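You operate a simulated robot arm through the tools that you are given. There is no shell and no other tool. Be economical: measure what you need, move in short steps, check, and stop when the job is done.

You are at the controls of a simulated robot arm. One attempt, no reset.

## Task
Fetch the sleeve with three green bands and stand it on the high right shelf of grey rack. Push the drawer marked seal rings shut. Take the purple collar marked berry and put it on the blue square cover. Stack the can labelled "peach" from the top of small steel table on top of the can labelled "plain". Press the button marked test two times. Open the drawer marked samples, take the can marked peach sample from the inside of the drawer marked samples and put it on the top of small steel table and shut the samples again. Open the drawer marked gauges, put the round gauge marked seventy five on the middle shelf of green rack away in the inside of drawer marked gauges, then shut the gauges. Push the drawer marked caps shut. Switch the brake lever with black ball off. Open the drawer marked spare cans, take the small can with brown band from the inside of drawer marked spare cans and put it on top of the line can with white band and shut the cans again. Put the sealed small can with white band on the middle shelf of green rack. Do these in any order. Set down upright: sleeve with three green bands, can marked peach sample, round gauge marked seventy five, small can with brown band, sealed small can with white band.

The check looks at the end state, three seconds after you hand in, the way a careful person would. Anything else that was tipped, shoved, dropped, spilled or broken makes it a failure. A push-on lid holds only when it is set on centred and level and pressed home; a screw cap is set on level and turned clockwise until tight.

## Robot
A 7-joint arm with a two-finger parallel gripper on a trunk, on a base that drives. Base frame: it is fixed to the floor where the robot stands at the start and does not move with it; the origin is under the middle of the robot, x ahead of it, y to its left, z up. Readings come in m, degrees, newtons and seconds.
With the tool pointing down near the work surface it reaches from about 0.1 to 0.48 m from the robot's upright axis, wherever it stands. Its first joint turns from -115.0 to 115.0 degrees. Places, roughly: blue square cover (15x15x1 cm) [-6.8, 0.9, 0.7]; brake lever with black ball [0.4, -0.6, 0.9]; button marked test [-4.6, 1.2, 1]; can marked lime sample, can marked lot bulb, can m [-7, 0.5, 0.75]; can marked peach sample [-4.25, 1.25, 0.75]; drawer marked caps [0.4, 0.2, 0.4]; drawer marked gauges [-4.7, 1.3, 0.7]; drawer marked samples [-4.3, 1.2, 0.7]; drawer marked seal rings [0.4, 0.2, 0.3]; drawer marked spare cans [-0.8, -1.1, 0.4]; high right shelf of grey rack [0.7, 0.2, 1.5]; inside of drawer marked gauges [-4.7, 1.4, 0.6]; line can with white band [-1.5, -1, 1]; middle shelf of green rack [-3.2, 1.6, 1]; purple collar marked berry [-6.75, 0, 1]; round gauge marked seventy five [-3.25, 1.5, 1]; sealed small can with white band (6x6x9 cm) [-1.1, -1, 0.9]; small can with brown band (6x6x9 cm) [-0.9, -1.2, 0.4]; top of small steel table [-6.9, 0.7, 0.7]. Payload 3.91 kg.
The TCP is the grasp point between the finger pads, 0.03 m short of the fingertips. In the tool frame z runs along the fingers and y along their closing line. Largest opening 0.11 m; finger width 0.02, thickness 0.01; the body of the gripper, 0.048 by 0.112 m, starts 0.055 m behind the TCP.
Orientation is that of the tool frame in the base frame, as a unit quaternion [w, x, y, z]. With the fingers straight down and closing along the base's y, the tool's x points along the base's -x, its y along +y and its z along -z.

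## Interface
- The arm moves only by the tool drive_tool. Its argument "targets" is one flat list of numbers, 7 for each row, row after row: the turn, a rotation vector about the tool's x, y, z in degrees, then the shift along the tool's x, y, z in m, then the opening, from 0 (shut) to 1 (fully open). In form: [wx, wy, wz, tx, ty, tz, claw, wx, wy, wz, tx, ty, tz, claw, ...]. A call has 1 to 20 rows; each row is the pose to reach, as a shift and turn from the pose commanded when the call began, along the tool's axes at that moment. A row lasts 0.2 s, in which the tool goes at most 0.05 m and 8.6 degrees; a call with a longer step from one row to the next is refused whole, and so is a gripper value outside its range. A pose out of reach is approached as far as the arm can. The call stops where the force on the tool passes 40 N (or 10 N more than at its start, if that is more) or the arm is blocked; 0.2 s more then pass. The fingers move at their own pace (about 0.108 m/s each) and stop on an object; they squeeze with about 24 N. The grip force told is the motor's: it shows also when the fingers shut on nothing. Time passes only in rows, and 0.2 s behind the last, so rows that repeat a pose let the fingers close. The reply holds the time, the measured pose of the TCP, the force on the tool along the base axes, the opening and the grip force, in the units named above and with some noise, with the torque about the TCP (base axes, N m) and any sound that the robot's microphone picked up.
- Cameras (640 x 400 px; columns grow to the right, rows downward): "scene" is now at [-0.0089, 0.1012, 1.5977]; the picture's right is [-0.73, -0.68, 0.00], its down [-0.57, 0.60, -0.56] and it looks along [0.38, -0.41, -0.83] (base axes); focal length 214 px, centre (320, 200). "wrist" rides on the gripper at [0.072, 0.017, -0.103] in the tool frame; the picture's right is [-0.23, 0.97, 0.00], its down [-0.76, -0.18, -0.62] and it looks along [-0.61, -0.14, 0.78] (tool axes); focal length 222 px, centre (320, 200). There is no depth. A picture from a camera that has moved, and an enlarged one, comes with that camera's place and axes in the base frame and with its lens.
- capture(camera): a new picture of that camera. It takes no simulated time.
- slide_trunk(by): slides the trunk up (or, below 0, down) by that many m; the arm and the scene camera ride with it, the base frame stays. It gives what a move gives, with no picture.
- drive_base(legs): drives the robot by 1 to 6 legs, each [ahead, turn to the left] in m and degrees, along the robot's own axes; the way and the turn of a leg run together, so that a leg with both is an arc; at most 1.5 m and 180 degrees a leg. The arm and the cameras ride along, it lands a little off, and it stops where it bumps. It gives what a move gives.
- turn_head(pan, tilt): turns the head with the scene camera to pan (to the left, within 155 degrees either way) and tilt (down, from -29 to 69), counted from straight ahead of the robot. It gives what a move gives.
- enlarge(camera, box): a new picture of the part [left, top, right, bottom] of that camera's present view, enlarged. It takes no simulated time.
- sign_off(): hands the job in; it is judged then, once.

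Work in short steps. Places have to be worked out from the pictures, the camera data and where the tool is seen: move nearer, look again, correct. Check each grasp and each placing, and mend what went wrong. You have 567 turns and 360 pictures in all, those below and enlarged ones among them. Open the gripper and draw the arm clear of the work before you hand the job in, unless the task says otherwise; then end with one line.

The tools are called after ">>>" by a JSON object that holds its "method" and its "body". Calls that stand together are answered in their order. drive_tool: Moves the arm, as the interface text tells. Its arguments: {"type":"object","properties":{"targets":{"type":"array","items":{"type":"number"}}},"required":["targets"]} The other tools are called the same way: slide_trunk (by) slides the trunk up or down; drive_base (legs) drives the base; turn_head (pan, tilt) turns the head that bears the scene camera; capture (camera) takes a picture; enlarge (camera, box) takes an enlarged picture of a part of a camera's view; sign_off () hands the job in.

At the start:

```text
clock: 0.0
ee_pos: [0.4072, -0.2373, 1.1496]
tcp_rot: [0.001, 0.001, 1.0, 0.0]
ft_force: [-0.4, -0.7, -0.6]
ft_torque: [-0.01, 0.01, 0.0]
finger_gap: 0.1099
finger_force: 0.0
trunk travel left (down, up): [-0.725, 0.265]
robot x, y, heading: [-0.0013, 0.001, -0.3]
head pan, tilt: [-46.9, 55.9]
```

scene: 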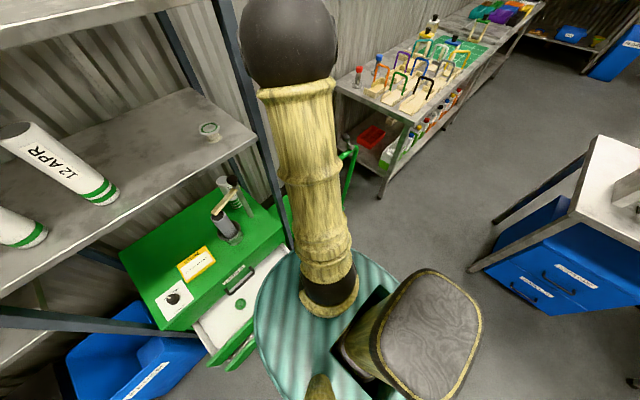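
wrist: 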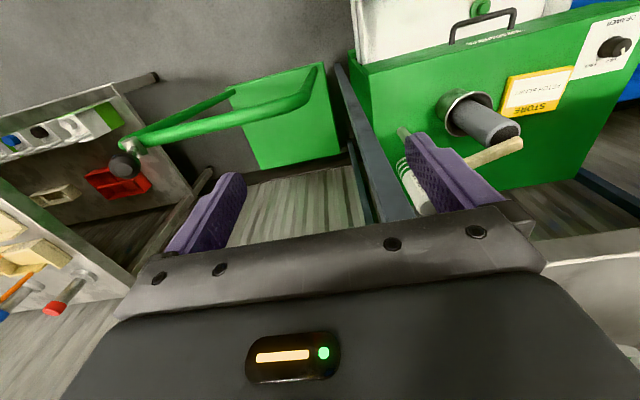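

I start by looking around the first workplace: ahead and to the left.

>>> {"method": "turn_head", "body": {"pan": 0, "tilt": 30}}

>>> {"method": "capture", "body": {"camera": "scene"}}

>>> {"method": "turn_head", "body": {"pan": 0, "tilt": 65}}

>>> {"method": "capture", "body": {"camera": "scene"}}

```text
clock: 1.1
ee_pos: [0.4058, -0.2383, 1.15]
tcp_rot: [0.0, 0.0, 1.0, 0.0]
ft_force: [0.5, 1.2, 0.3]
ft_torque: [0.02, 0.0, -0.01]
finger_gap: 0.1099
finger_force: 0.1
trunk travel left (down, up): [-0.725, 0.265]
robot x, y, heading: [0.0009, 0.001, -0.2]
head pan, tilt: [0.0, 30.0]
```

```text
357 pictures are left
camera scene: at [0.0329, 0.1531, 1.6348], right [0.0, -1.0, 0.0], down [-0.5, 0.0, -0.87], along [0.87, 0.0, -0.5], focal length 214 px, centre (320, 200)
```

scene: 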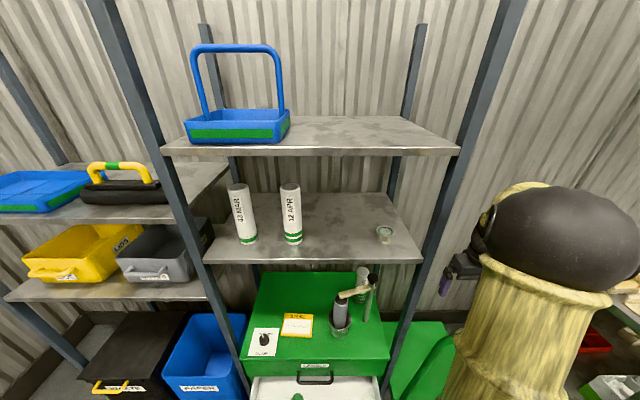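

```text
clock: 2.2
ee_pos: [0.4067, -0.2385, 1.1493]
tcp_rot: [0.0, 0.0, 1.0, 0.0]
ft_force: [-0.8, -0.8, -0.1]
ft_torque: [0.0, 0.01, -0.01]
finger_gap: 0.1099
finger_force: 0.0
trunk travel left (down, up): [-0.725, 0.265]
robot x, y, heading: [-0.0026, -0.0007, 0.3]
head pan, tilt: [0.0, 65.0]
```

```text
356 pictures are left
camera scene: at [0.0032, 0.1532, 1.5872], right [0.0, -1.0, 0.0], down [-0.91, 0.0, -0.42], along [0.42, 0.0, -0.91], focal length 214 px, centre (320, 200)
```

scene: 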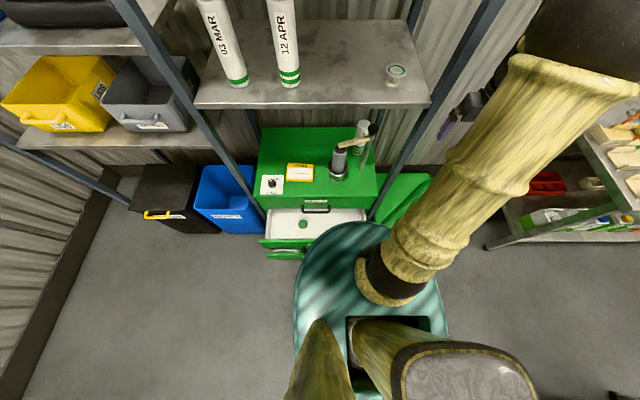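

Enlarging the sleeves and the cabinet to count bands.

>>> {"method": "turn_head", "body": {"pan": 0, "tilt": 30}}

>>> {"method": "enlarge", "body": {"camera": "scene", "box": [200, 160, 420, 298]}}

>>> {"method": "enlarge", "body": {"camera": "scene", "box": [230, 260, 450, 398]}}

>>> {"method": "enlarge", "body": {"camera": "wrist", "box": [340, 0, 640, 220]}}

```text
clock: 3.2
ee_pos: [0.407, -0.2376, 1.1498]
tcp_rot: [-0.001, 0.0, 1.0, 0.0]
ft_force: [0.4, -0.6, 0.5]
ft_torque: [0.0, -0.01, 0.02]
finger_gap: 0.11
finger_force: 0.1
trunk travel left (down, up): [-0.725, 0.265]
robot x, y, heading: [0.0003, 0.0028, -0.1]
head pan, tilt: [0.0, 30.0]
```

```text
2.90 times, centred on (310, 229) of scene
camera zoom: at [0.0329, 0.1532, 1.6347], right [0.0, -1.0, 0.0], down [-0.5, 0.0, -0.87], along [0.87, 0.0, -0.5], focal length 622 px, centre (349, 116)
```

zoom: 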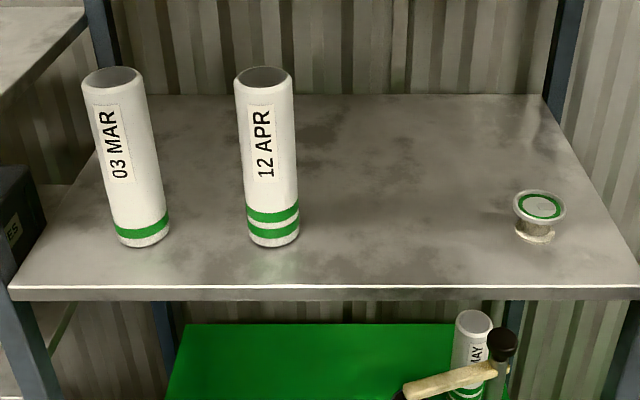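

```text
2.90 times, centred on (340, 329) of scene
camera zoom: at [0.0329, 0.1532, 1.6347], right [0.0, -1.0, 0.0], down [-0.5, 0.0, -0.87], along [0.87, 0.0, -0.5], focal length 622 px, centre (262, -174)
```

zoom: 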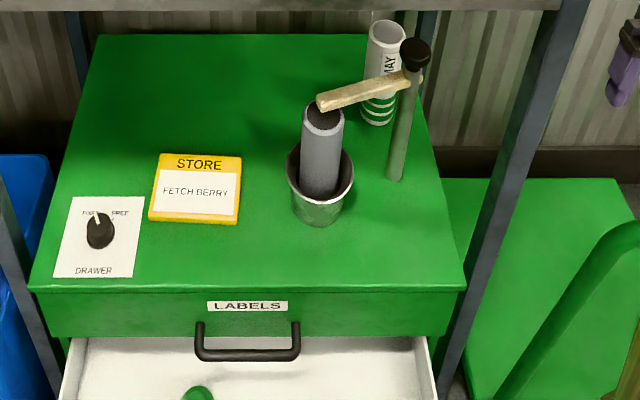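

```text
1.82 times, centred on (490, 110) of wrist
camera zoom: at [0.3341, -0.2213, 1.2533], right [0.23, 0.97, 0.0], down [0.76, -0.18, 0.62], along [0.61, -0.14, -0.78], focal length 404 px, centre (11, 364)
```

zoom: 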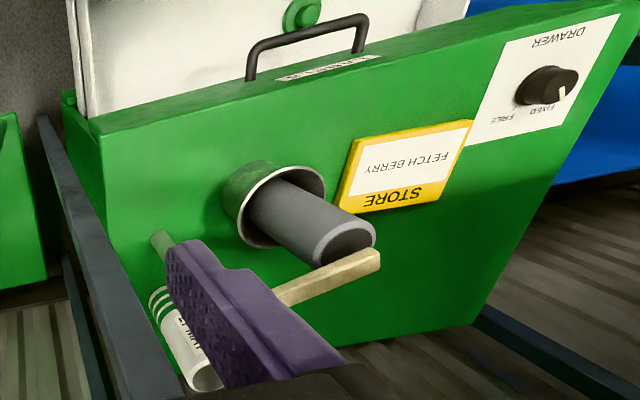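

The three-band sleeve (MAY) is on the green cabinet, behind a post. Next I look right at the lever, and take a full look around.

>>> {"method": "turn_head", "body": {"pan": -75, "tilt": 35}}

>>> {"method": "capture", "body": {"camera": "scene"}}

>>> {"method": "turn_head", "body": {"pan": -130, "tilt": 25}}

>>> {"method": "capture", "body": {"camera": "scene"}}

>>> {"method": "turn_head", "body": {"pan": 155, "tilt": 15}}

>>> {"method": "capture", "body": {"camera": "scene"}}

>>> {"method": "turn_head", "body": {"pan": 90, "tilt": 25}}

>>> {"method": "capture", "body": {"camera": "scene"}}

```text
clock: 4.6
ee_pos: [0.4067, -0.2384, 1.1509]
tcp_rot: [0.0, 0.001, 1.0, 0.0]
ft_force: [1.1, 0.0, 0.4]
ft_torque: [-0.03, -0.01, 0.0]
finger_gap: 0.11
finger_force: 0.1
trunk travel left (down, up): [-0.725, 0.265]
robot x, y, heading: [-0.0028, -0.0011, -0.2]
head pan, tilt: [-75.0, 35.0]
```

```text
352 pictures are left
camera scene: at [-0.0347, 0.0681, 1.627], right [-0.97, -0.26, 0.0], down [-0.15, 0.55, -0.82], along [0.21, -0.79, -0.57], focal length 214 px, centre (320, 200)
```

scene: 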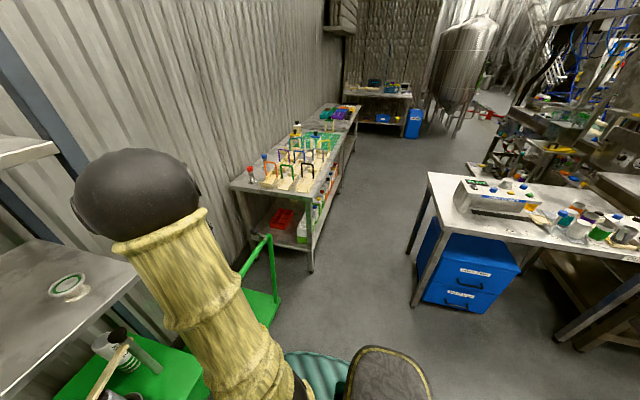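

```text
clock: 5.9
ee_pos: [0.4062, -0.2376, 1.1497]
tcp_rot: [0.0, 0.0, 1.0, 0.0]
ft_force: [-0.2, -0.5, 0.0]
ft_torque: [0.06, 0.01, 0.02]
finger_gap: 0.1103
finger_force: 0.0
trunk travel left (down, up): [-0.725, 0.265]
robot x, y, heading: [0.0007, -0.0013, -0.0]
head pan, tilt: [-130.0, 25.0]
```

```text
351 pictures are left
camera scene: at [-0.1167, 0.0826, 1.6428], right [-0.77, 0.64, 0.0], down [0.27, 0.32, -0.91], along [-0.58, -0.69, -0.42], focal length 214 px, centre (320, 200)
```

scene: 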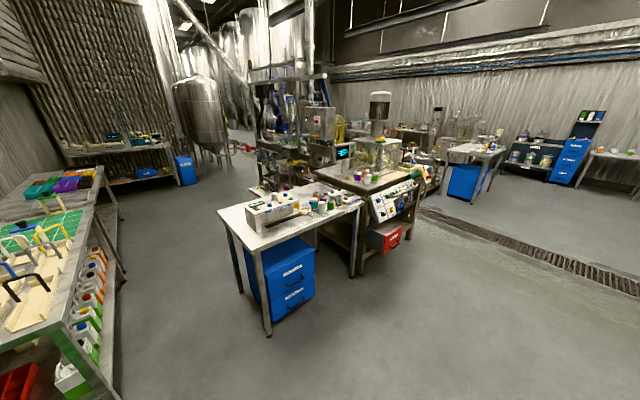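

```text
clock: 9.8
ee_pos: [0.407, -0.2377, 1.1496]
tcp_rot: [0.0, -0.001, 1.0, 0.0]
ft_force: [0.9, 0.0, 0.6]
ft_torque: [0.02, 0.0, 0.05]
finger_gap: 0.1099
finger_force: 0.0
trunk travel left (down, up): [-0.725, 0.265]
robot x, y, heading: [-0.0014, -0.0049, -0.2]
head pan, tilt: [154.7, 15.0]
```

```text
350 pictures are left
camera scene: at [-0.142, 0.1932, 1.659], right [0.43, 0.9, 0.0], down [0.23, -0.11, -0.97], along [-0.87, 0.41, -0.26], focal length 214 px, centre (320, 200)
```

scene: 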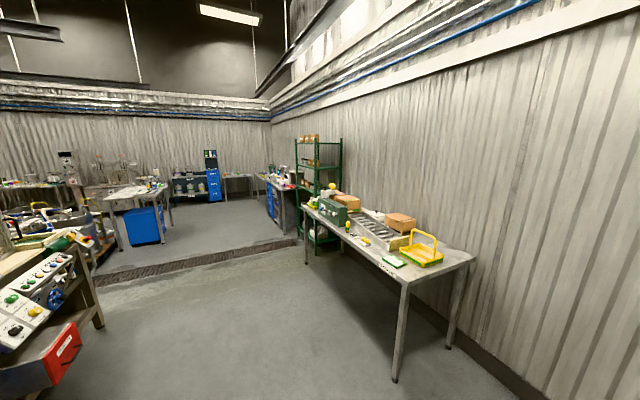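

```text
clock: 11.1
ee_pos: [0.4059, -0.2381, 1.1501]
tcp_rot: [-0.001, 0.0, 1.0, 0.001]
ft_force: [-0.1, 0.3, 0.6]
ft_torque: [0.03, -0.04, 0.03]
finger_gap: 0.1098
finger_force: 0.0
trunk travel left (down, up): [-0.725, 0.265]
robot x, y, heading: [0.0004, -0.0011, -0.1]
head pan, tilt: [90.0, 25.0]
```

```text
349 pictures are left
camera scene: at [-0.0576, 0.2453, 1.6428], right [1.0, 0.0, 0.0], down [0.0, -0.42, -0.91], along [0.0, 0.91, -0.42], focal length 214 px, centre (320, 200)
```

scene: 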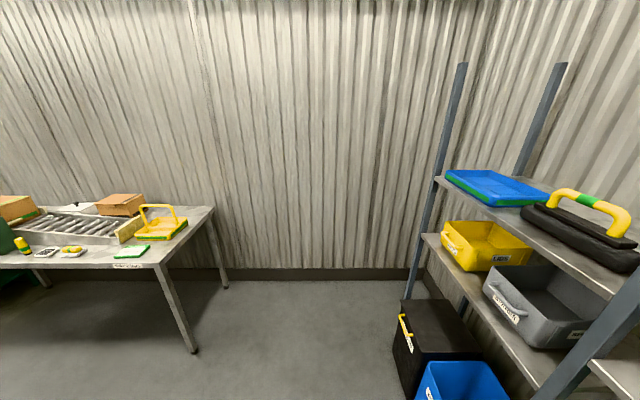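

Look closer at the brake lever area from the wrist and scene cameras.

>>> {"method": "turn_head", "body": {"pan": -50, "tilt": 45}}

>>> {"method": "enlarge", "body": {"camera": "wrist", "box": [60, 40, 360, 230]}}

>>> {"method": "capture", "body": {"camera": "scene"}}

```text
clock: 13.4
ee_pos: [0.4067, -0.2382, 1.1499]
tcp_rot: [0.0, 0.0, 1.0, 0.001]
ft_force: [0.7, 2.0, -0.3]
ft_torque: [-0.01, -0.03, -0.01]
finger_gap: 0.1099
finger_force: 0.1
trunk travel left (down, up): [-0.725, 0.265]
robot x, y, heading: [-0.0002, -0.0012, -0.1]
head pan, tilt: [-50.0, 45.0]
```

```text
2.11 times, centred on (210, 135) of wrist
camera zoom: at [0.3341, -0.2213, 1.2533], right [0.23, 0.97, 0.0], down [0.76, -0.18, 0.62], along [0.61, -0.14, -0.78], focal length 468 px, centre (552, 337)
```

zoom: 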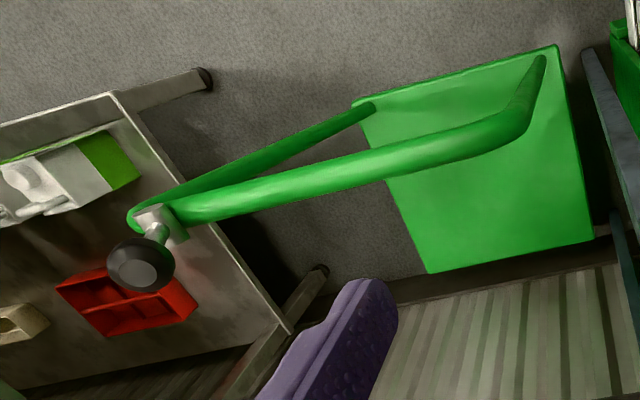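

```text
347 pictures are left
camera scene: at [-0.0052, 0.0909, 1.6122], right [-0.77, -0.64, 0.0], down [-0.45, 0.54, -0.71], along [0.45, -0.54, -0.71], focal length 214 px, centre (320, 200)
```

scene: 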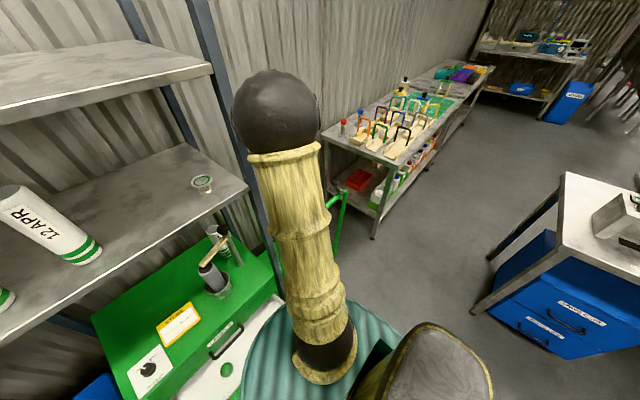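

Look closely at the drawers of the green cabinet.

>>> {"method": "turn_head", "body": {"pan": 0, "tilt": 65}}

>>> {"method": "enlarge", "body": {"camera": "scene", "box": [230, 110, 446, 270]}}

```text
clock: 14.6
ee_pos: [0.407, -0.2378, 1.1501]
tcp_rot: [0.001, 0.001, 1.0, 0.0]
ft_force: [-0.8, -0.2, -0.4]
ft_torque: [0.02, -0.02, -0.03]
finger_gap: 0.1098
finger_force: 0.0
trunk travel left (down, up): [-0.725, 0.265]
robot x, y, heading: [0.0022, 0.001, 0.2]
head pan, tilt: [0.0, 65.0]
```

```text
2.50 times, centred on (338, 190) of scene
camera zoom: at [0.0032, 0.1531, 1.5872], right [0.0, -1.0, 0.0], down [-0.91, 0.0, -0.42], along [0.42, 0.0, -0.91], focal length 536 px, centre (275, 225)
```

zoom: 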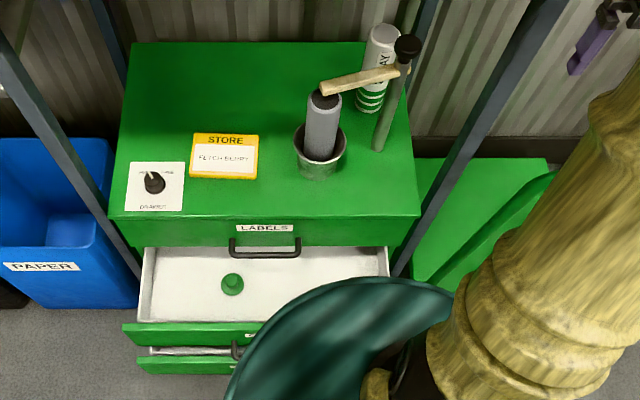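

The caps drawer front stands at about x≈0.27 with seal rings below it. I back off so the arm can push them with the tool level.

>>> {"method": "drive_base", "body": {"legs": [[-0.4, 0]]}}

>>> {"method": "turn_head", "body": {"pan": 0, "tilt": 55}}

>>> {"method": "capture", "body": {"camera": "scene"}}

```text
clock: 17.1
ee_pos: [0.0004, -0.2374, 1.1505]
tcp_rot: [0.0, 0.0, 1.0, 0.0]
ft_force: [-0.3, 0.2, 0.2]
ft_torque: [0.03, -0.03, 0.03]
finger_gap: 0.1097
finger_force: 0.1
trunk travel left (down, up): [-0.725, 0.265]
robot x, y, heading: [-0.4056, 0.0021, 0.1]
head pan, tilt: [0.0, 65.0]
```

```text
clock: 17.8
ee_pos: [0.001, -0.2382, 1.1493]
tcp_rot: [0.0, -0.001, 1.0, 0.0]
ft_force: [-1.3, 0.7, 0.0]
ft_torque: [-0.01, 0.01, 0.01]
finger_gap: 0.1101
finger_force: 0.0
trunk travel left (down, up): [-0.725, 0.265]
robot x, y, heading: [-0.4036, -0.001, 0.3]
head pan, tilt: [0.0, 55.0]
```

```text
345 pictures are left
camera scene: at [-0.392, 0.1532, 1.5987], right [0.0, -1.0, 0.0], down [-0.82, 0.0, -0.57], along [0.57, 0.0, -0.82], focal length 214 px, centre (320, 200)
```

scene: 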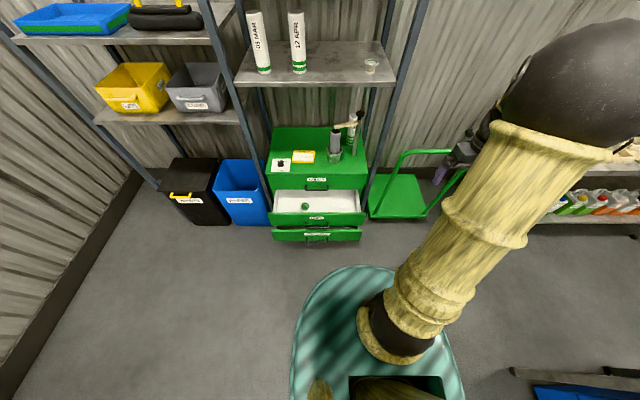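

>>> {"method": "enlarge", "body": {"camera": "scene", "box": [240, 110, 400, 260]}}

```text
2.67 times, centred on (320, 185) of scene
camera zoom: at [-0.392, 0.1532, 1.5987], right [0.0, -1.0, 0.0], down [-0.82, 0.0, -0.57], along [0.57, 0.0, -0.82], focal length 572 px, centre (320, 240)
```

zoom: 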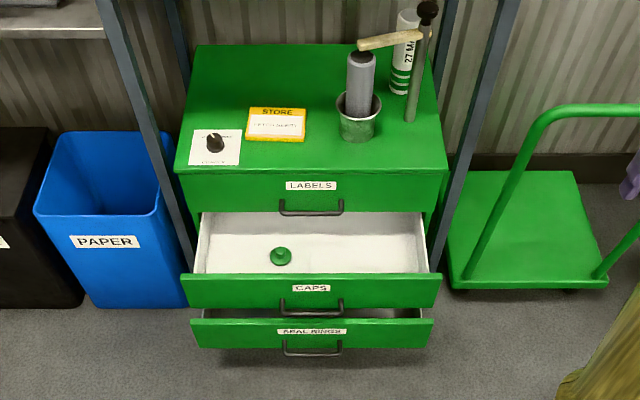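

Cabinet front is at x≈0.47, caps front at x≈0.25 (z 0.37–0.51) and seal rings below. I lower the trunk and turn the tool level, moving left of the handles.

>>> {"method": "slide_trunk", "body": {"by": -0.6}}

>>> {"method": "drive_tool", "body": {"targets": [0, -8, 0, -0.015, 0.045, 0, 0, 0, -16, 0, -0.03, 0.09, 0, 0, 0, -24, 0, -0.045, 0.13, 0, 0, 0, -32, 0, -0.06, 0.17, 0, 0, 0, -40, 0, -0.075, 0.21, 0, 0, 0, -48, 0, -0.09, 0.25, 0, 0, 0, -56, 0, -0.1, 0.29, 0, 0, 0, -64, 0, -0.11, 0.33, 0, 0, 0, -72, 0, -0.12, 0.37, 0.01, 0, 0, -80, 0, -0.13, 0.41, 0.02, 0, 0, -85, 0, -0.14, 0.45, 0.03, 0, 0, -90, 0, -0.14, 0.49, 0.04, 0, 0, -90, 0, -0.14, 0.53, 0.06, 0, 0, -90, 0, -0.14, 0.53, 0.09, 0]}}

>>> {"method": "capture", "body": {"camera": "scene"}}

```text
refused: -0.6 is not a number from -0.4 to 0.4
```

```text
clock: 20.8
ee_pos: [0.1404, 0.2924, 1.0591]
tcp_rot: [0.708, -0.001, 0.707, 0.001]
ft_force: [0.1, 0.2, 0.5]
ft_torque: [0.0, 0.02, 0.0]
finger_gap: 0.0
finger_force: 23.8
out of reach, approached as far as the arm can: row 5
trunk travel left (down, up): [-0.725, 0.265]
robot x, y, heading: [-0.4069, -0.0009, -0.0]
head pan, tilt: [0.0, 55.0]
```

```text
343 pictures are left
camera scene: at [-0.3914, 0.1536, 1.5987], right [0.0, -1.0, 0.0], down [-0.82, 0.0, -0.57], along [0.57, 0.0, -0.82], focal length 214 px, centre (320, 200)
```

scene: 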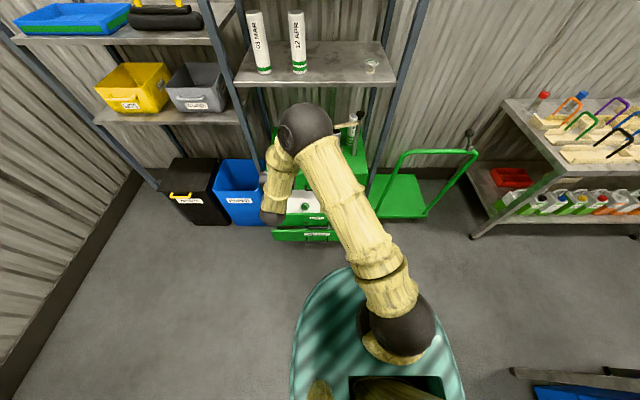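

The tool is level now. I lower the trunk to bring the fingers to the caps drawer height and look at the lever in passing.

>>> {"method": "slide_trunk", "body": {"by": -0.35}}

>>> {"method": "slide_trunk", "body": {"by": -0.26}}

>>> {"method": "capture", "body": {"camera": "scene"}}

>>> {"method": "capture", "body": {"camera": "wrist"}}

```text
clock: 24.2
ee_pos: [0.1402, 0.2913, 0.7111]
tcp_rot: [0.707, 0.0, 0.707, 0.001]
ft_force: [0.4, 0.0, -0.1]
ft_torque: [0.01, -0.02, -0.03]
finger_gap: 0.0
finger_force: 24.0
trunk travel left (down, up): [-0.375, 0.615]
robot x, y, heading: [-0.4064, -0.0024, 0.2]
head pan, tilt: [0.0, 55.0]
```

```text
clock: 26.9
ee_pos: [0.1391, 0.2915, 0.4503]
tcp_rot: [0.707, 0.0, 0.707, 0.0]
ft_force: [0.3, 0.6, 0.6]
ft_torque: [0.01, 0.06, 0.04]
finger_gap: 0.0004
finger_force: 24.7
trunk travel left (down, up): [-0.115, 0.875]
robot x, y, heading: [-0.4042, -0.0007, -0.2]
head pan, tilt: [0.0, 55.0]
```

```text
342 pictures are left
camera scene: at [-0.392, 0.1533, 0.9888], right [0.0, -1.0, 0.0], down [-0.82, 0.0, -0.57], along [0.57, 0.0, -0.82], focal length 214 px, centre (320, 200)
```

scene: 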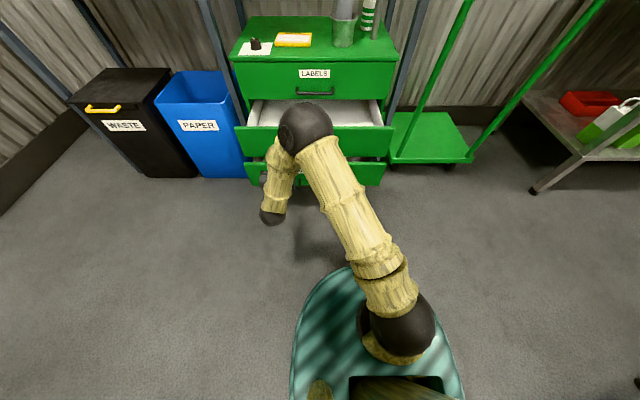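

```text
341 pictures are left
camera wrist: at [0.0364, 0.3081, 0.3778], right [0.0, 0.97, 0.23], down [-0.62, -0.18, 0.76], along [0.78, -0.14, 0.61], focal length 222 px, centre (320, 200)
```

wrist: 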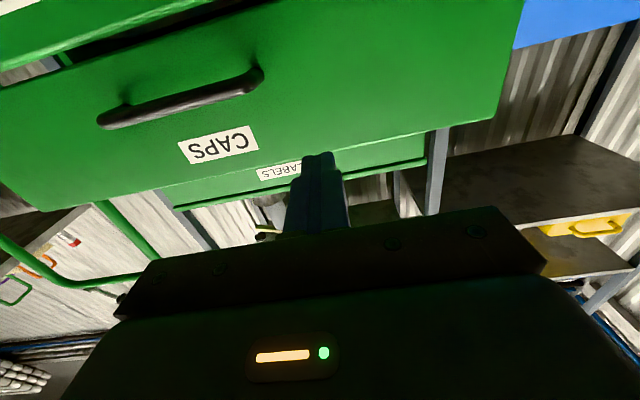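

Fingers would meet the caps front just below its top edge; I drop 2 cm and push ahead in small steps.

>>> {"method": "drive_tool", "body": {"targets": [0, 0, 0, 0.02, 0, 0, 0, 0, 0, 0, 0.02, 0, 0.03, 0, 0, 0, 0, 0.02, 0, 0.06, 0, 0, 0, 0, 0.02, 0, 0.08, 0, 0, 0, 0, 0.02, 0, 0.1, 0, 0, 0, 0, 0.02, 0, 0.12, 0, 0, 0, 0, 0.02, 0, 0.14, 0, 0, 0, 0, 0.02, 0, 0.16, 0, 0, 0, 0, 0.02, 0, 0.18, 0, 0, 0, 0, 0.02, 0, 0.2, 0]}}

>>> {"method": "capture", "body": {"camera": "scene"}}

```text
clock: 29.1
ee_pos: [0.3395, 0.291, 0.4288]
tcp_rot: [0.707, -0.001, 0.707, 0.001]
ft_force: [-1.3, -0.2, 0.7]
ft_torque: [-0.02, 0.0, -0.01]
finger_gap: 0.0
finger_force: 23.9
trunk travel left (down, up): [-0.115, 0.875]
robot x, y, heading: [-0.4058, -0.001, -0.1]
head pan, tilt: [0.0, 55.0]
```

```text
340 pictures are left
camera scene: at [-0.392, 0.1533, 0.9887], right [0.0, -1.0, 0.0], down [-0.82, 0.0, -0.57], along [0.57, 0.0, -0.82], focal length 214 px, centre (320, 200)
```

scene: 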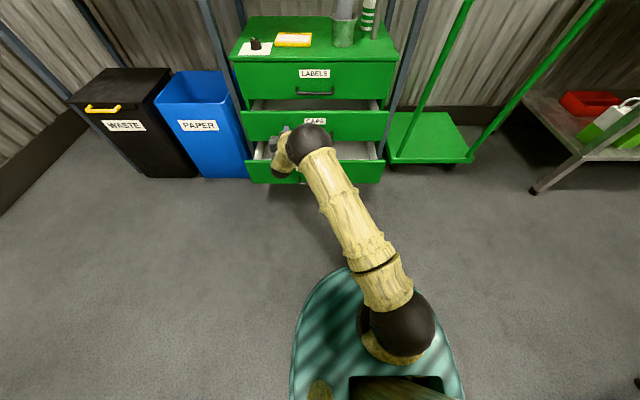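

The caps drawer is sliding in with little force. I keep pushing until it stops.

>>> {"method": "drive_tool", "body": {"targets": [0, 0, 0, 0, 0, 0.02, 0, 0, 0, 0, 0, 0, 0.04, 0, 0, 0, 0, 0, 0, 0.06, 0, 0, 0, 0, 0, 0, 0.08, 0, 0, 0, 0, 0, 0, 0.09, 0, 0, 0, 0, 0, 0, 0.1, 0, 0, 0, 0, 0, 0, 0.11, 0, 0, 0, 0, 0, 0, 0.12, 0, 0, 0, 0, 0, 0, 0.13, 0]}}

>>> {"method": "capture", "body": {"camera": "scene"}}

```text
clock: 30.2
ee_pos: [0.4248, 0.2899, 0.4291]
tcp_rot: [0.707, 0.002, 0.707, -0.001]
ft_force: [-13.5, -4.0, 3.3]
ft_torque: [0.0, -0.09, -0.06]
finger_gap: 0.0002
finger_force: 23.7
trunk travel left (down, up): [-0.115, 0.875]
robot x, y, heading: [-0.4043, 0.0026, -0.1]
head pan, tilt: [0.0, 55.0]
stopped in row 5: the force on the tool passed its limit (the readings are from after the stop); the commanded pose is now the measured one
```

```text
339 pictures are left
camera scene: at [-0.3931, 0.153, 0.9889], right [0.0, -1.0, 0.0], down [-0.82, 0.0, -0.57], along [0.57, 0.0, -0.82], focal length 214 px, centre (320, 200)
```

scene: 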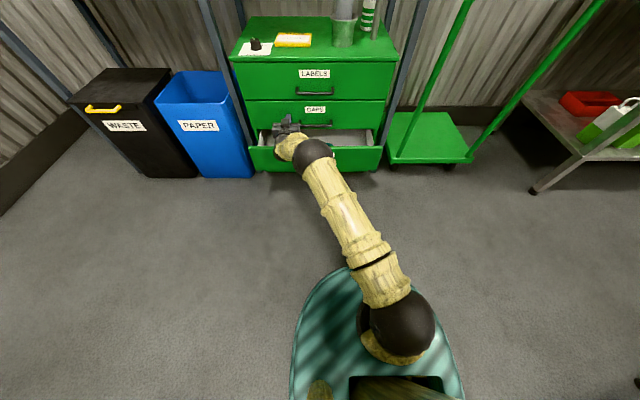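

Caps looks flush. Retract, go down to seal-rings height, and push that.

>>> {"method": "drive_tool", "body": {"targets": [0, 0, 0, 0, 0, -0.05, 0, 0, 0, 0, 0, 0, -0.1, 0, 0, 0, 0, 0, 0, -0.15, 0, 0, 0, 0, 0, 0, -0.2, 0, 0, 0, 0, 0, 0, -0.25, 0, 0, 0, 0, 0, 0, -0.29, 0]}}

>>> {"method": "slide_trunk", "body": {"by": -0.1}}

>>> {"method": "drive_tool", "body": {"targets": [0, 0, 0, 0.03, 0, 0, 0, 0, 0, 0, 0.035, 0, 0, 0]}}

>>> {"method": "capture", "body": {"camera": "wrist"}}

>>> {"method": "capture", "body": {"camera": "scene"}}

```text
clock: 31.6
ee_pos: [0.1354, 0.291, 0.4298]
tcp_rot: [0.707, 0.001, 0.707, -0.001]
ft_force: [0.2, 0.9, 0.2]
ft_torque: [0.01, 0.0, -0.05]
finger_gap: 0.0001
finger_force: 23.7
trunk travel left (down, up): [-0.115, 0.875]
robot x, y, heading: [-0.4066, -0.0011, 0.2]
head pan, tilt: [0.0, 55.0]
```

```text
clock: 33.0
ee_pos: [0.1345, 0.2924, 0.3287]
tcp_rot: [0.706, 0.001, 0.708, -0.001]
ft_force: [0.8, -0.6, 0.7]
ft_torque: [-0.01, 0.01, -0.02]
finger_gap: 0.0
finger_force: 24.0
trunk travel left (down, up): [-0.015, 0.975]
robot x, y, heading: [-0.4048, 0.0002, 0.1]
head pan, tilt: [0.0, 55.0]
```

```text
clock: 33.6
ee_pos: [0.1355, 0.291, 0.2936]
tcp_rot: [0.707, 0.0, 0.707, 0.0]
ft_force: [-0.9, -0.3, -0.8]
ft_torque: [0.01, 0.01, 0.0]
finger_gap: 0.0
finger_force: 23.7
trunk travel left (down, up): [-0.015, 0.975]
robot x, y, heading: [-0.4055, -0.0003, -0.0]
head pan, tilt: [0.0, 55.0]
```

```text
338 pictures are left
camera wrist: at [0.0316, 0.3083, 0.2211], right [0.0, 0.97, 0.23], down [-0.62, -0.18, 0.76], along [0.78, -0.14, 0.61], focal length 222 px, centre (320, 200)
```

wrist: 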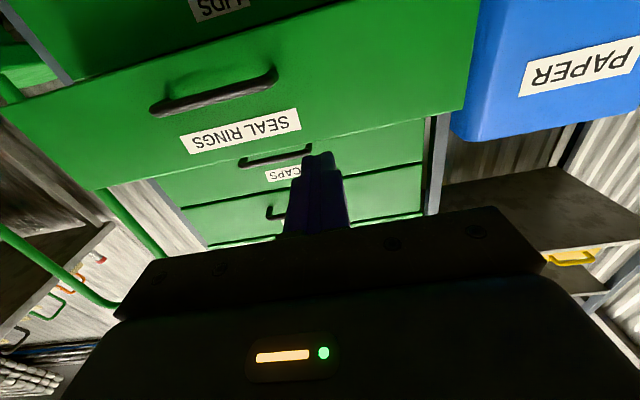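

```text
337 pictures are left
camera scene: at [-0.3921, 0.1533, 0.8888], right [0.0, -1.0, 0.0], down [-0.82, 0.0, -0.57], along [0.57, 0.0, -0.82], focal length 214 px, centre (320, 200)
```

scene: 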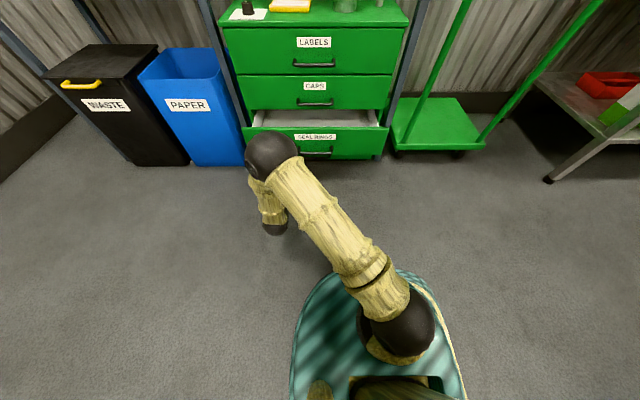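

Seal rings front top edge is about z≈0.32–0.35; I lower 3 cm and push.

>>> {"method": "drive_tool", "body": {"targets": [0, 0, 0, 0.03, 0, 0, 0, 0, 0, 0, 0.03, 0, 0.03, 0, 0, 0, 0, 0.03, 0, 0.06, 0, 0, 0, 0, 0.03, 0, 0.08, 0, 0, 0, 0, 0.03, 0, 0.1, 0, 0, 0, 0, 0.03, 0, 0.12, 0, 0, 0, 0, 0.03, 0, 0.14, 0, 0, 0, 0, 0.03, 0, 0.16, 0, 0, 0, 0, 0.03, 0, 0.18, 0, 0, 0, 0, 0.03, 0, 0.2, 0, 0, 0, 0, 0.03, 0, 0.22, 0, 0, 0, 0, 0.03, 0, 0.24, 0, 0, 0, 0, 0.03, 0, 0.26, 0, 0, 0, 0, 0.03, 0, 0.27, 0, 0, 0, 0, 0.03, 0, 0.28, 0, 0, 0, 0, 0.03, 0, 0.29, 0, 0, 0, 0, 0.03, 0, 0.3, 0, 0, 0, 0, 0.03, 0, 0.31, 0, 0, 0, 0, 0.03, 0, 0.32, 0]}}

>>> {"method": "capture", "body": {"camera": "scene"}}

```text
clock: 37.0
ee_pos: [0.424, 0.2915, 0.2621]
tcp_rot: [0.708, 0.001, 0.706, -0.002]
ft_force: [-14.5, -3.9, 5.7]
ft_torque: [0.02, -0.09, -0.03]
finger_gap: 0.0
finger_force: 24.0
trunk travel left (down, up): [-0.015, 0.975]
robot x, y, heading: [-0.4074, -0.0026, -0.2]
head pan, tilt: [0.0, 55.0]
stopped in row 17: the force on the tool passed its limit (the readings are from after the stop); the commanded pose is now the measured one
```

```text
336 pictures are left
camera scene: at [-0.393, 0.1531, 0.8889], right [0.0, -1.0, 0.0], down [-0.82, 0.0, -0.57], along [0.57, 0.0, -0.82], focal length 214 px, centre (320, 200)
```

scene: 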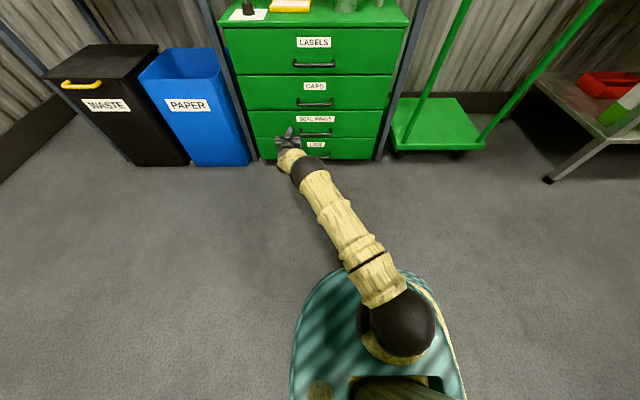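

Both drawers are flush. Retract and raise the trunk to look at the sleeve.

>>> {"method": "drive_tool", "body": {"targets": [0, 0, 0, 0, 0, -0.05, 0, 0, 0, 0, 0, 0, -0.1, 0, 0, 0, 0, 0, 0, -0.15, 0, 0, 0, 0, 0, 0, -0.2, 0, 0, 0, 0, 0, 0, -0.25, 0, 0, 0, 0, 0, 0, -0.29, 0.5]}}

>>> {"method": "slide_trunk", "body": {"by": 0.4}}

>>> {"method": "turn_head", "body": {"pan": -5, "tilt": 25}}

>>> {"method": "capture", "body": {"camera": "scene"}}

>>> {"method": "enlarge", "body": {"camera": "scene", "box": [240, 90, 400, 190]}}

```text
clock: 38.4
ee_pos: [0.1344, 0.2924, 0.2626]
tcp_rot: [0.707, 0.001, 0.708, -0.001]
ft_force: [0.5, -0.3, 0.3]
ft_torque: [-0.01, -0.01, 0.01]
finger_gap: 0.0551
finger_force: 0.0
trunk travel left (down, up): [-0.015, 0.975]
robot x, y, heading: [-0.4053, -0.0005, -0.3]
head pan, tilt: [0.0, 55.0]
```

```text
clock: 42.3
ee_pos: [0.135, 0.292, 0.6631]
tcp_rot: [0.707, 0.001, 0.707, -0.001]
ft_force: [0.8, -0.1, -0.8]
ft_torque: [-0.01, 0.01, 0.0]
finger_gap: 0.0549
finger_force: 0.1
trunk travel left (down, up): [-0.415, 0.575]
robot x, y, heading: [-0.4041, 0.0011, -0.2]
head pan, tilt: [0.0, 55.0]
```

```text
clock: 43.2
ee_pos: [0.1352, 0.2924, 0.6636]
tcp_rot: [0.707, 0.001, 0.707, -0.002]
ft_force: [0.2, -1.3, -0.6]
ft_torque: [0.01, 0.04, 0.0]
finger_gap: 0.0549
finger_force: 0.0
trunk travel left (down, up): [-0.415, 0.575]
robot x, y, heading: [-0.4079, -0.0003, 0.1]
head pan, tilt: [-5.0, 25.0]
```

```text
335 pictures are left
camera scene: at [-0.3724, 0.1453, 1.3327], right [-0.09, -1.0, 0.0], down [-0.42, 0.04, -0.91], along [0.9, -0.08, -0.42], focal length 214 px, centre (320, 200)
```

scene: 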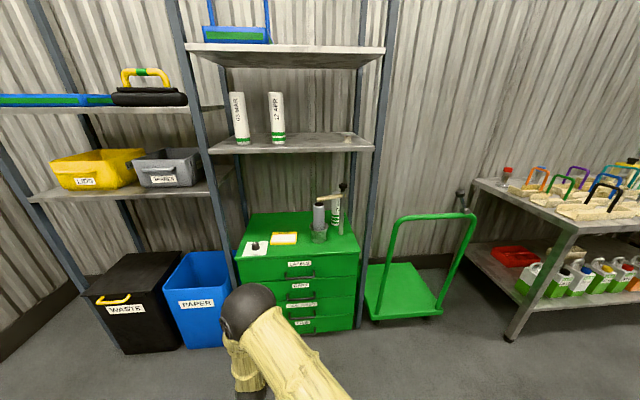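

```text
4.00 times, centred on (320, 140) of scene
camera zoom: at [-0.3724, 0.1453, 1.3327], right [-0.09, -1.0, 0.0], down [-0.42, 0.04, -0.91], along [0.9, -0.08, -0.42], focal length 858 px, centre (320, 440)
```

zoom: 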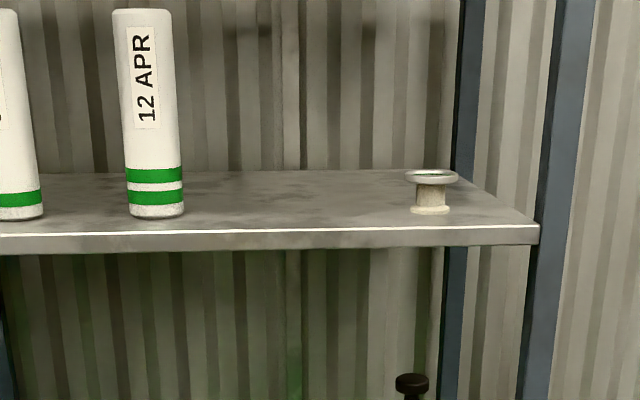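

>>> {"method": "enlarge", "body": {"camera": "scene", "box": [260, 165, 380, 255]}}

```text
4.44 times, centred on (320, 210) of scene
camera zoom: at [-0.3724, 0.1453, 1.3327], right [-0.09, -1.0, 0.0], down [-0.42, 0.04, -0.91], along [0.9, -0.08, -0.42], focal length 953 px, centre (320, 156)
```

zoom: 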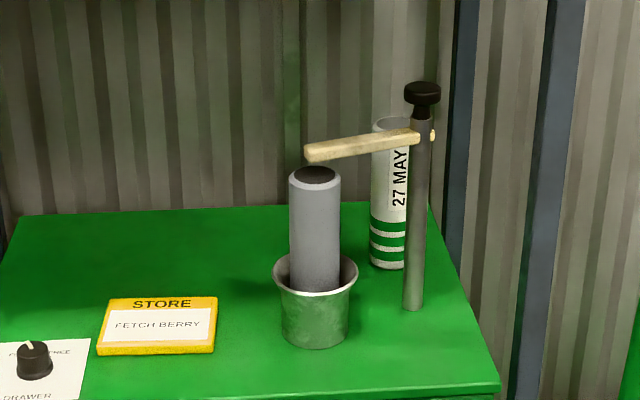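

The three-band sleeve stands at about (0.787, −0.058), base z≈0.63, top ≈0.83, behind the post and cup, so I must come from the left. I try rolling the wrist so the camera sits above the gripper.

>>> {"method": "drive_tool", "body": {"targets": [0, 0, 8.5, 0, 0, 0, 0.5, 0, 0, 17, 0, 0, 0, 0.5, 0, 0, 25.5, 0, 0, 0, 0.5, 0, 0, 34, 0, 0, 0, 0.5, 0, 0, 42.5, 0, 0, 0, 0.5, 0, 0, 51, 0, 0, 0, 0.5, 0, 0, 59.5, 0, 0, 0, 0.5, 0, 0, 68, 0, 0, 0, 0.5, 0, 0, 76.5, 0, 0, 0, 0.5, 0, 0, 85, 0, 0, 0, 0.5, 0, 0, 93.5, 0, 0, 0, 0.5, 0, 0, 102, 0, 0, 0, 0.5, 0, 0, 110.5, 0, 0, 0, 0.5, 0, 0, 119, 0, 0, 0, 0.5, 0, 0, 127.5, 0, 0, 0, 0.5, 0, 0, 136, 0, 0, 0, 0.5, 0, 0, 144.5, 0, 0, 0, 0.5, 0, 0, 153, 0, 0, 0, 0.5, 0, 0, 161.5, 0, 0, 0, 0.5, 0, 0, 170, 0, 0, 0, 0.5]}}

```text
clock: 47.4
ee_pos: [0.1363, 0.2923, 0.6626]
tcp_rot: [0.063, 0.705, 0.059, 0.704]
ft_force: [0.1, 0.2, 0.1]
ft_torque: [0.01, -0.02, 0.03]
finger_gap: 0.0549
finger_force: 0.1
trunk travel left (down, up): [-0.415, 0.575]
robot x, y, heading: [-0.4064, -0.0, -0.0]
head pan, tilt: [-5.0, 25.0]
```

The roll works. Finish it, raise the trunk and drive closer.

>>> {"method": "drive_tool", "body": {"targets": [0, 0, 8, 0, 0, 0, 0.5, 0, 0, 10, 0, 0, 0, 0.9]}}

>>> {"method": "slide_trunk", "body": {"by": 0.12}}

>>> {"method": "drive_base", "body": {"legs": [[0.3, 0]]}}

>>> {"method": "turn_head", "body": {"pan": 0, "tilt": 40}}

>>> {"method": "capture", "body": {"camera": "scene"}}

>>> {"method": "capture", "body": {"camera": "wrist"}}

```text
clock: 48.0
ee_pos: [0.1349, 0.2919, 0.6627]
tcp_rot: [0.002, 0.708, -0.003, 0.706]
ft_force: [-0.5, 0.2, 0.3]
ft_torque: [-0.01, -0.01, 0.02]
finger_gap: 0.0994
finger_force: 0.0
trunk travel left (down, up): [-0.415, 0.575]
robot x, y, heading: [-0.4073, 0.0001, 0.0]
head pan, tilt: [-5.0, 25.0]
```

```text
clock: 49.5
ee_pos: [0.1357, 0.2921, 0.7829]
tcp_rot: [0.002, 0.707, -0.002, 0.707]
ft_force: [0.1, -0.3, 0.3]
ft_torque: [0.0, -0.01, -0.02]
finger_gap: 0.0989
finger_force: 0.0
trunk travel left (down, up): [-0.535, 0.455]
robot x, y, heading: [-0.406, -0.001, 0.1]
head pan, tilt: [-5.0, 25.0]
```

```text
clock: 51.6
ee_pos: [0.4374, 0.2918, 0.7825]
tcp_rot: [0.002, 0.708, -0.001, 0.707]
ft_force: [0.0, 1.2, -0.3]
ft_torque: [0.01, 0.0, 0.0]
finger_gap: 0.0988
finger_force: 0.0
trunk travel left (down, up): [-0.535, 0.455]
robot x, y, heading: [-0.1041, -0.0006, -0.1]
head pan, tilt: [-5.0, 25.0]
```

```text
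clock: 52.3
ee_pos: [0.4372, 0.2922, 0.7824]
tcp_rot: [0.003, 0.708, -0.002, 0.706]
ft_force: [0.8, 0.0, 0.1]
ft_torque: [0.0, -0.02, 0.0]
finger_gap: 0.0991
finger_force: 0.0
trunk travel left (down, up): [-0.535, 0.455]
robot x, y, heading: [-0.1106, -0.0025, -0.1]
head pan, tilt: [0.0, 40.0]
```

```text
332 pictures are left
camera scene: at [-0.0773, 0.1532, 1.4295], right [0.0, -1.0, 0.0], down [-0.64, 0.0, -0.77], along [0.77, 0.0, -0.64], focal length 214 px, centre (320, 200)
```

scene: 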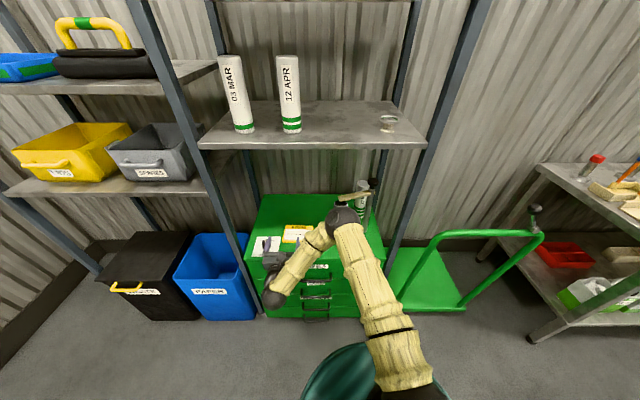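

```text
331 pictures are left
camera wrist: at [0.3338, 0.2751, 0.8552], right [-0.01, -0.97, -0.23], down [-0.62, 0.18, -0.76], along [0.78, 0.14, -0.61], focal length 222 px, centre (320, 200)
```

wrist: 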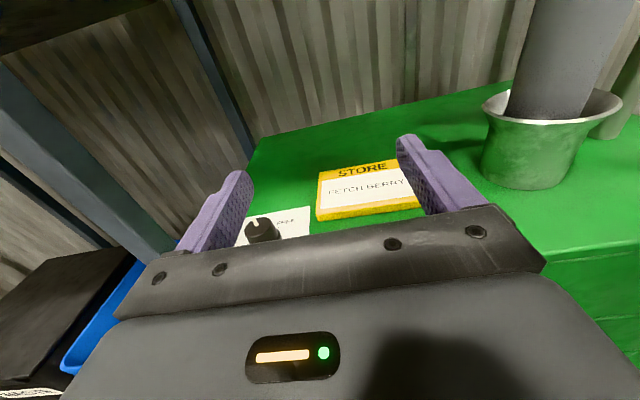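

The elbow sits to the right of the forearm, which is awkward. I back off, swing the tool to point to the right (−y) in free space and look at the arm's posture.

>>> {"method": "drive_base", "body": {"legs": [[-0.4, 0]]}}

>>> {"method": "drive_tool", "body": {"targets": [-8, 0, 0, 0, 0.02, 0.02, 0.9, -16, 0, 0, 0, 0.04, 0.04, 0.9, -24, 0, 0, 0, 0.06, 0.06, 0.9, -32, 0, 0, 0, 0.08, 0.08, 0.9, -40, 0, 0, 0, 0.1, 0.1, 0.9, -48, 0, 0, 0, 0.12, 0.11, 0.9, -56, 0, 0, 0, 0.14, 0.12, 0.9, -64, 0, 0, 0, 0.16, 0.13, 0.9, -72, 0, 0, 0, 0.18, 0.14, 0.9, -80, 0, 0, 0, 0.2, 0.15, 0.9]}}

>>> {"method": "capture", "body": {"camera": "scene"}}

```text
clock: 54.8
ee_pos: [0.0408, 0.2907, 0.7825]
tcp_rot: [0.003, 0.707, -0.003, 0.707]
ft_force: [-0.5, -1.0, -0.1]
ft_torque: [0.02, 0.0, -0.01]
finger_gap: 0.0989
finger_force: 0.1
trunk travel left (down, up): [-0.535, 0.455]
robot x, y, heading: [-0.5021, -0.0009, -0.2]
head pan, tilt: [0.0, 40.0]
```

```text
clock: 57.0
ee_pos: [0.1897, 0.0904, 0.7811]
tcp_rot: [0.458, 0.541, -0.456, 0.539]
ft_force: [-0.3, -0.7, 0.0]
ft_torque: [-0.02, 0.0, 0.01]
finger_gap: 0.0989
finger_force: 0.0
trunk travel left (down, up): [-0.535, 0.455]
robot x, y, heading: [-0.5074, 0.0016, 0.0]
head pan, tilt: [0.0, 40.0]
```

```text
330 pictures are left
camera scene: at [-0.4744, 0.1539, 1.4294], right [0.0, -1.0, 0.0], down [-0.64, 0.0, -0.77], along [0.77, 0.0, -0.64], focal length 214 px, centre (320, 200)
```

scene: 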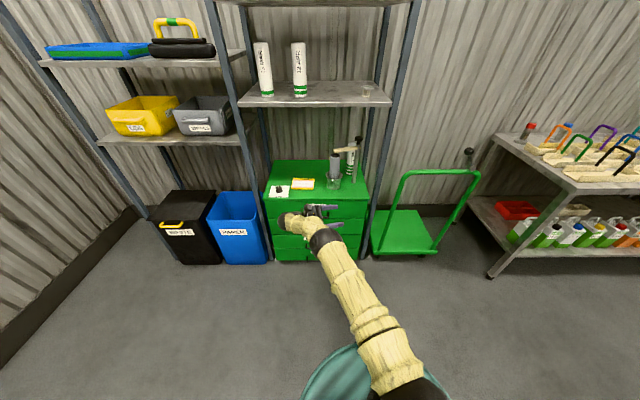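

This posture is natural: the arm is nearly straight with the tool pointing right. I shift the robot to y≈0.25 so the arm passes left of the cup.

>>> {"method": "drive_base", "body": {"legs": [[0, 60], [0.3, 0], [0, -60]]}}

>>> {"method": "capture", "body": {"camera": "scene"}}

```text
clock: 64.3
ee_pos: [0.3423, 0.3431, 0.7819]
tcp_rot: [0.458, 0.54, -0.456, 0.539]
ft_force: [0.0, -0.3, 0.5]
ft_torque: [0.0, 0.01, 0.01]
finger_gap: 0.0988
finger_force: 0.0
trunk travel left (down, up): [-0.535, 0.455]
robot x, y, heading: [-0.3447, 0.2598, -0.8]
head pan, tilt: [0.0, 40.0]
```

```text
329 pictures are left
camera scene: at [-0.321, 0.4121, 1.4294], right [-0.01, -1.0, 0.0], down [-0.64, 0.01, -0.77], along [0.77, -0.01, -0.64], focal length 214 px, centre (320, 200)
```

scene: 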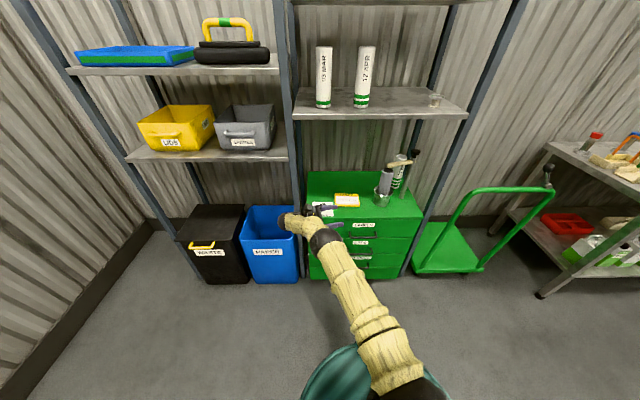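

Move the tool right by 0.18 so it clears the left upright, and check.

>>> {"method": "drive_tool", "body": {"targets": [0, 0, 0, 0, 0.008, 0.045, 0.9, 0, 0, 0, 0, 0.016, 0.09, 0.9, 0, 0, 0, 0, 0.024, 0.135, 0.9, 0, 0, 0, 0, 0.031, 0.177, 0.9]}}

>>> {"method": "drive_base", "body": {"legs": [[0.25, 0.8]]}}

>>> {"method": "capture", "body": {"camera": "scene"}}

>>> {"method": "capture", "body": {"camera": "wrist"}}

```text
clock: 65.3
ee_pos: [0.3399, 0.1649, 0.782]
tcp_rot: [0.459, 0.539, -0.457, 0.538]
ft_force: [-0.3, 0.6, -0.7]
ft_torque: [-0.01, 0.01, 0.01]
finger_gap: 0.099
finger_force: 0.1
trunk travel left (down, up): [-0.535, 0.455]
robot x, y, heading: [-0.3505, 0.2609, -0.4]
head pan, tilt: [0.0, 40.0]
```

```text
clock: 67.2
ee_pos: [0.594, 0.1741, 0.7817]
tcp_rot: [0.454, 0.543, -0.453, 0.542]
ft_force: [1.1, 0.0, -0.5]
ft_torque: [-0.03, -0.02, 0.01]
finger_gap: 0.0991
finger_force: 0.0
trunk travel left (down, up): [-0.535, 0.455]
robot x, y, heading: [-0.0969, 0.2562, 0.3]
head pan, tilt: [0.0, 40.0]
```

```text
328 pictures are left
camera scene: at [-0.0712, 0.4116, 1.4294], right [0.0, -1.0, 0.0], down [-0.64, 0.0, -0.77], along [0.77, 0.0, -0.64], focal length 214 px, centre (320, 200)
```

scene: 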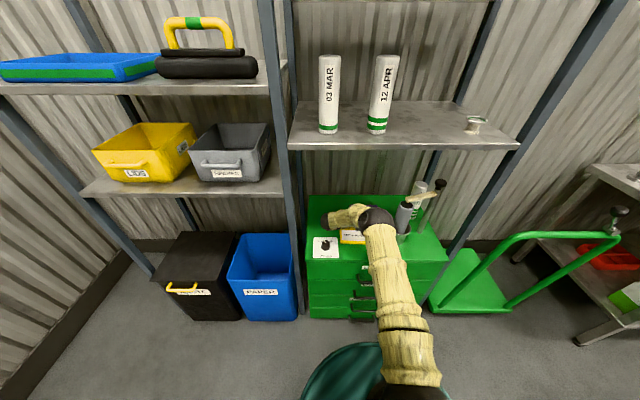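

```text
327 pictures are left
camera wrist: at [0.5587, 0.2729, 0.8549], right [-0.96, -0.17, -0.23], down [0.06, 0.64, -0.76], along [0.28, -0.75, -0.61], focal length 222 px, centre (320, 200)
```

wrist: 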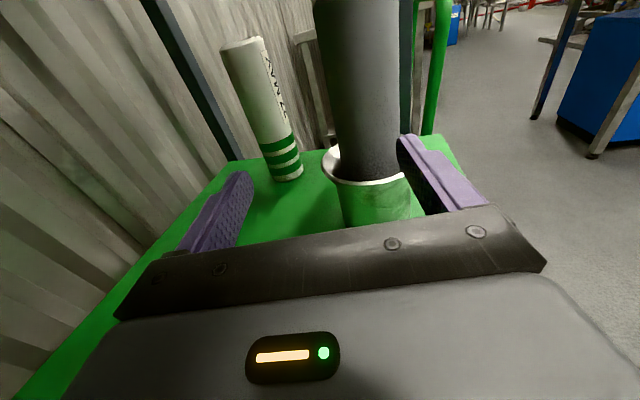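

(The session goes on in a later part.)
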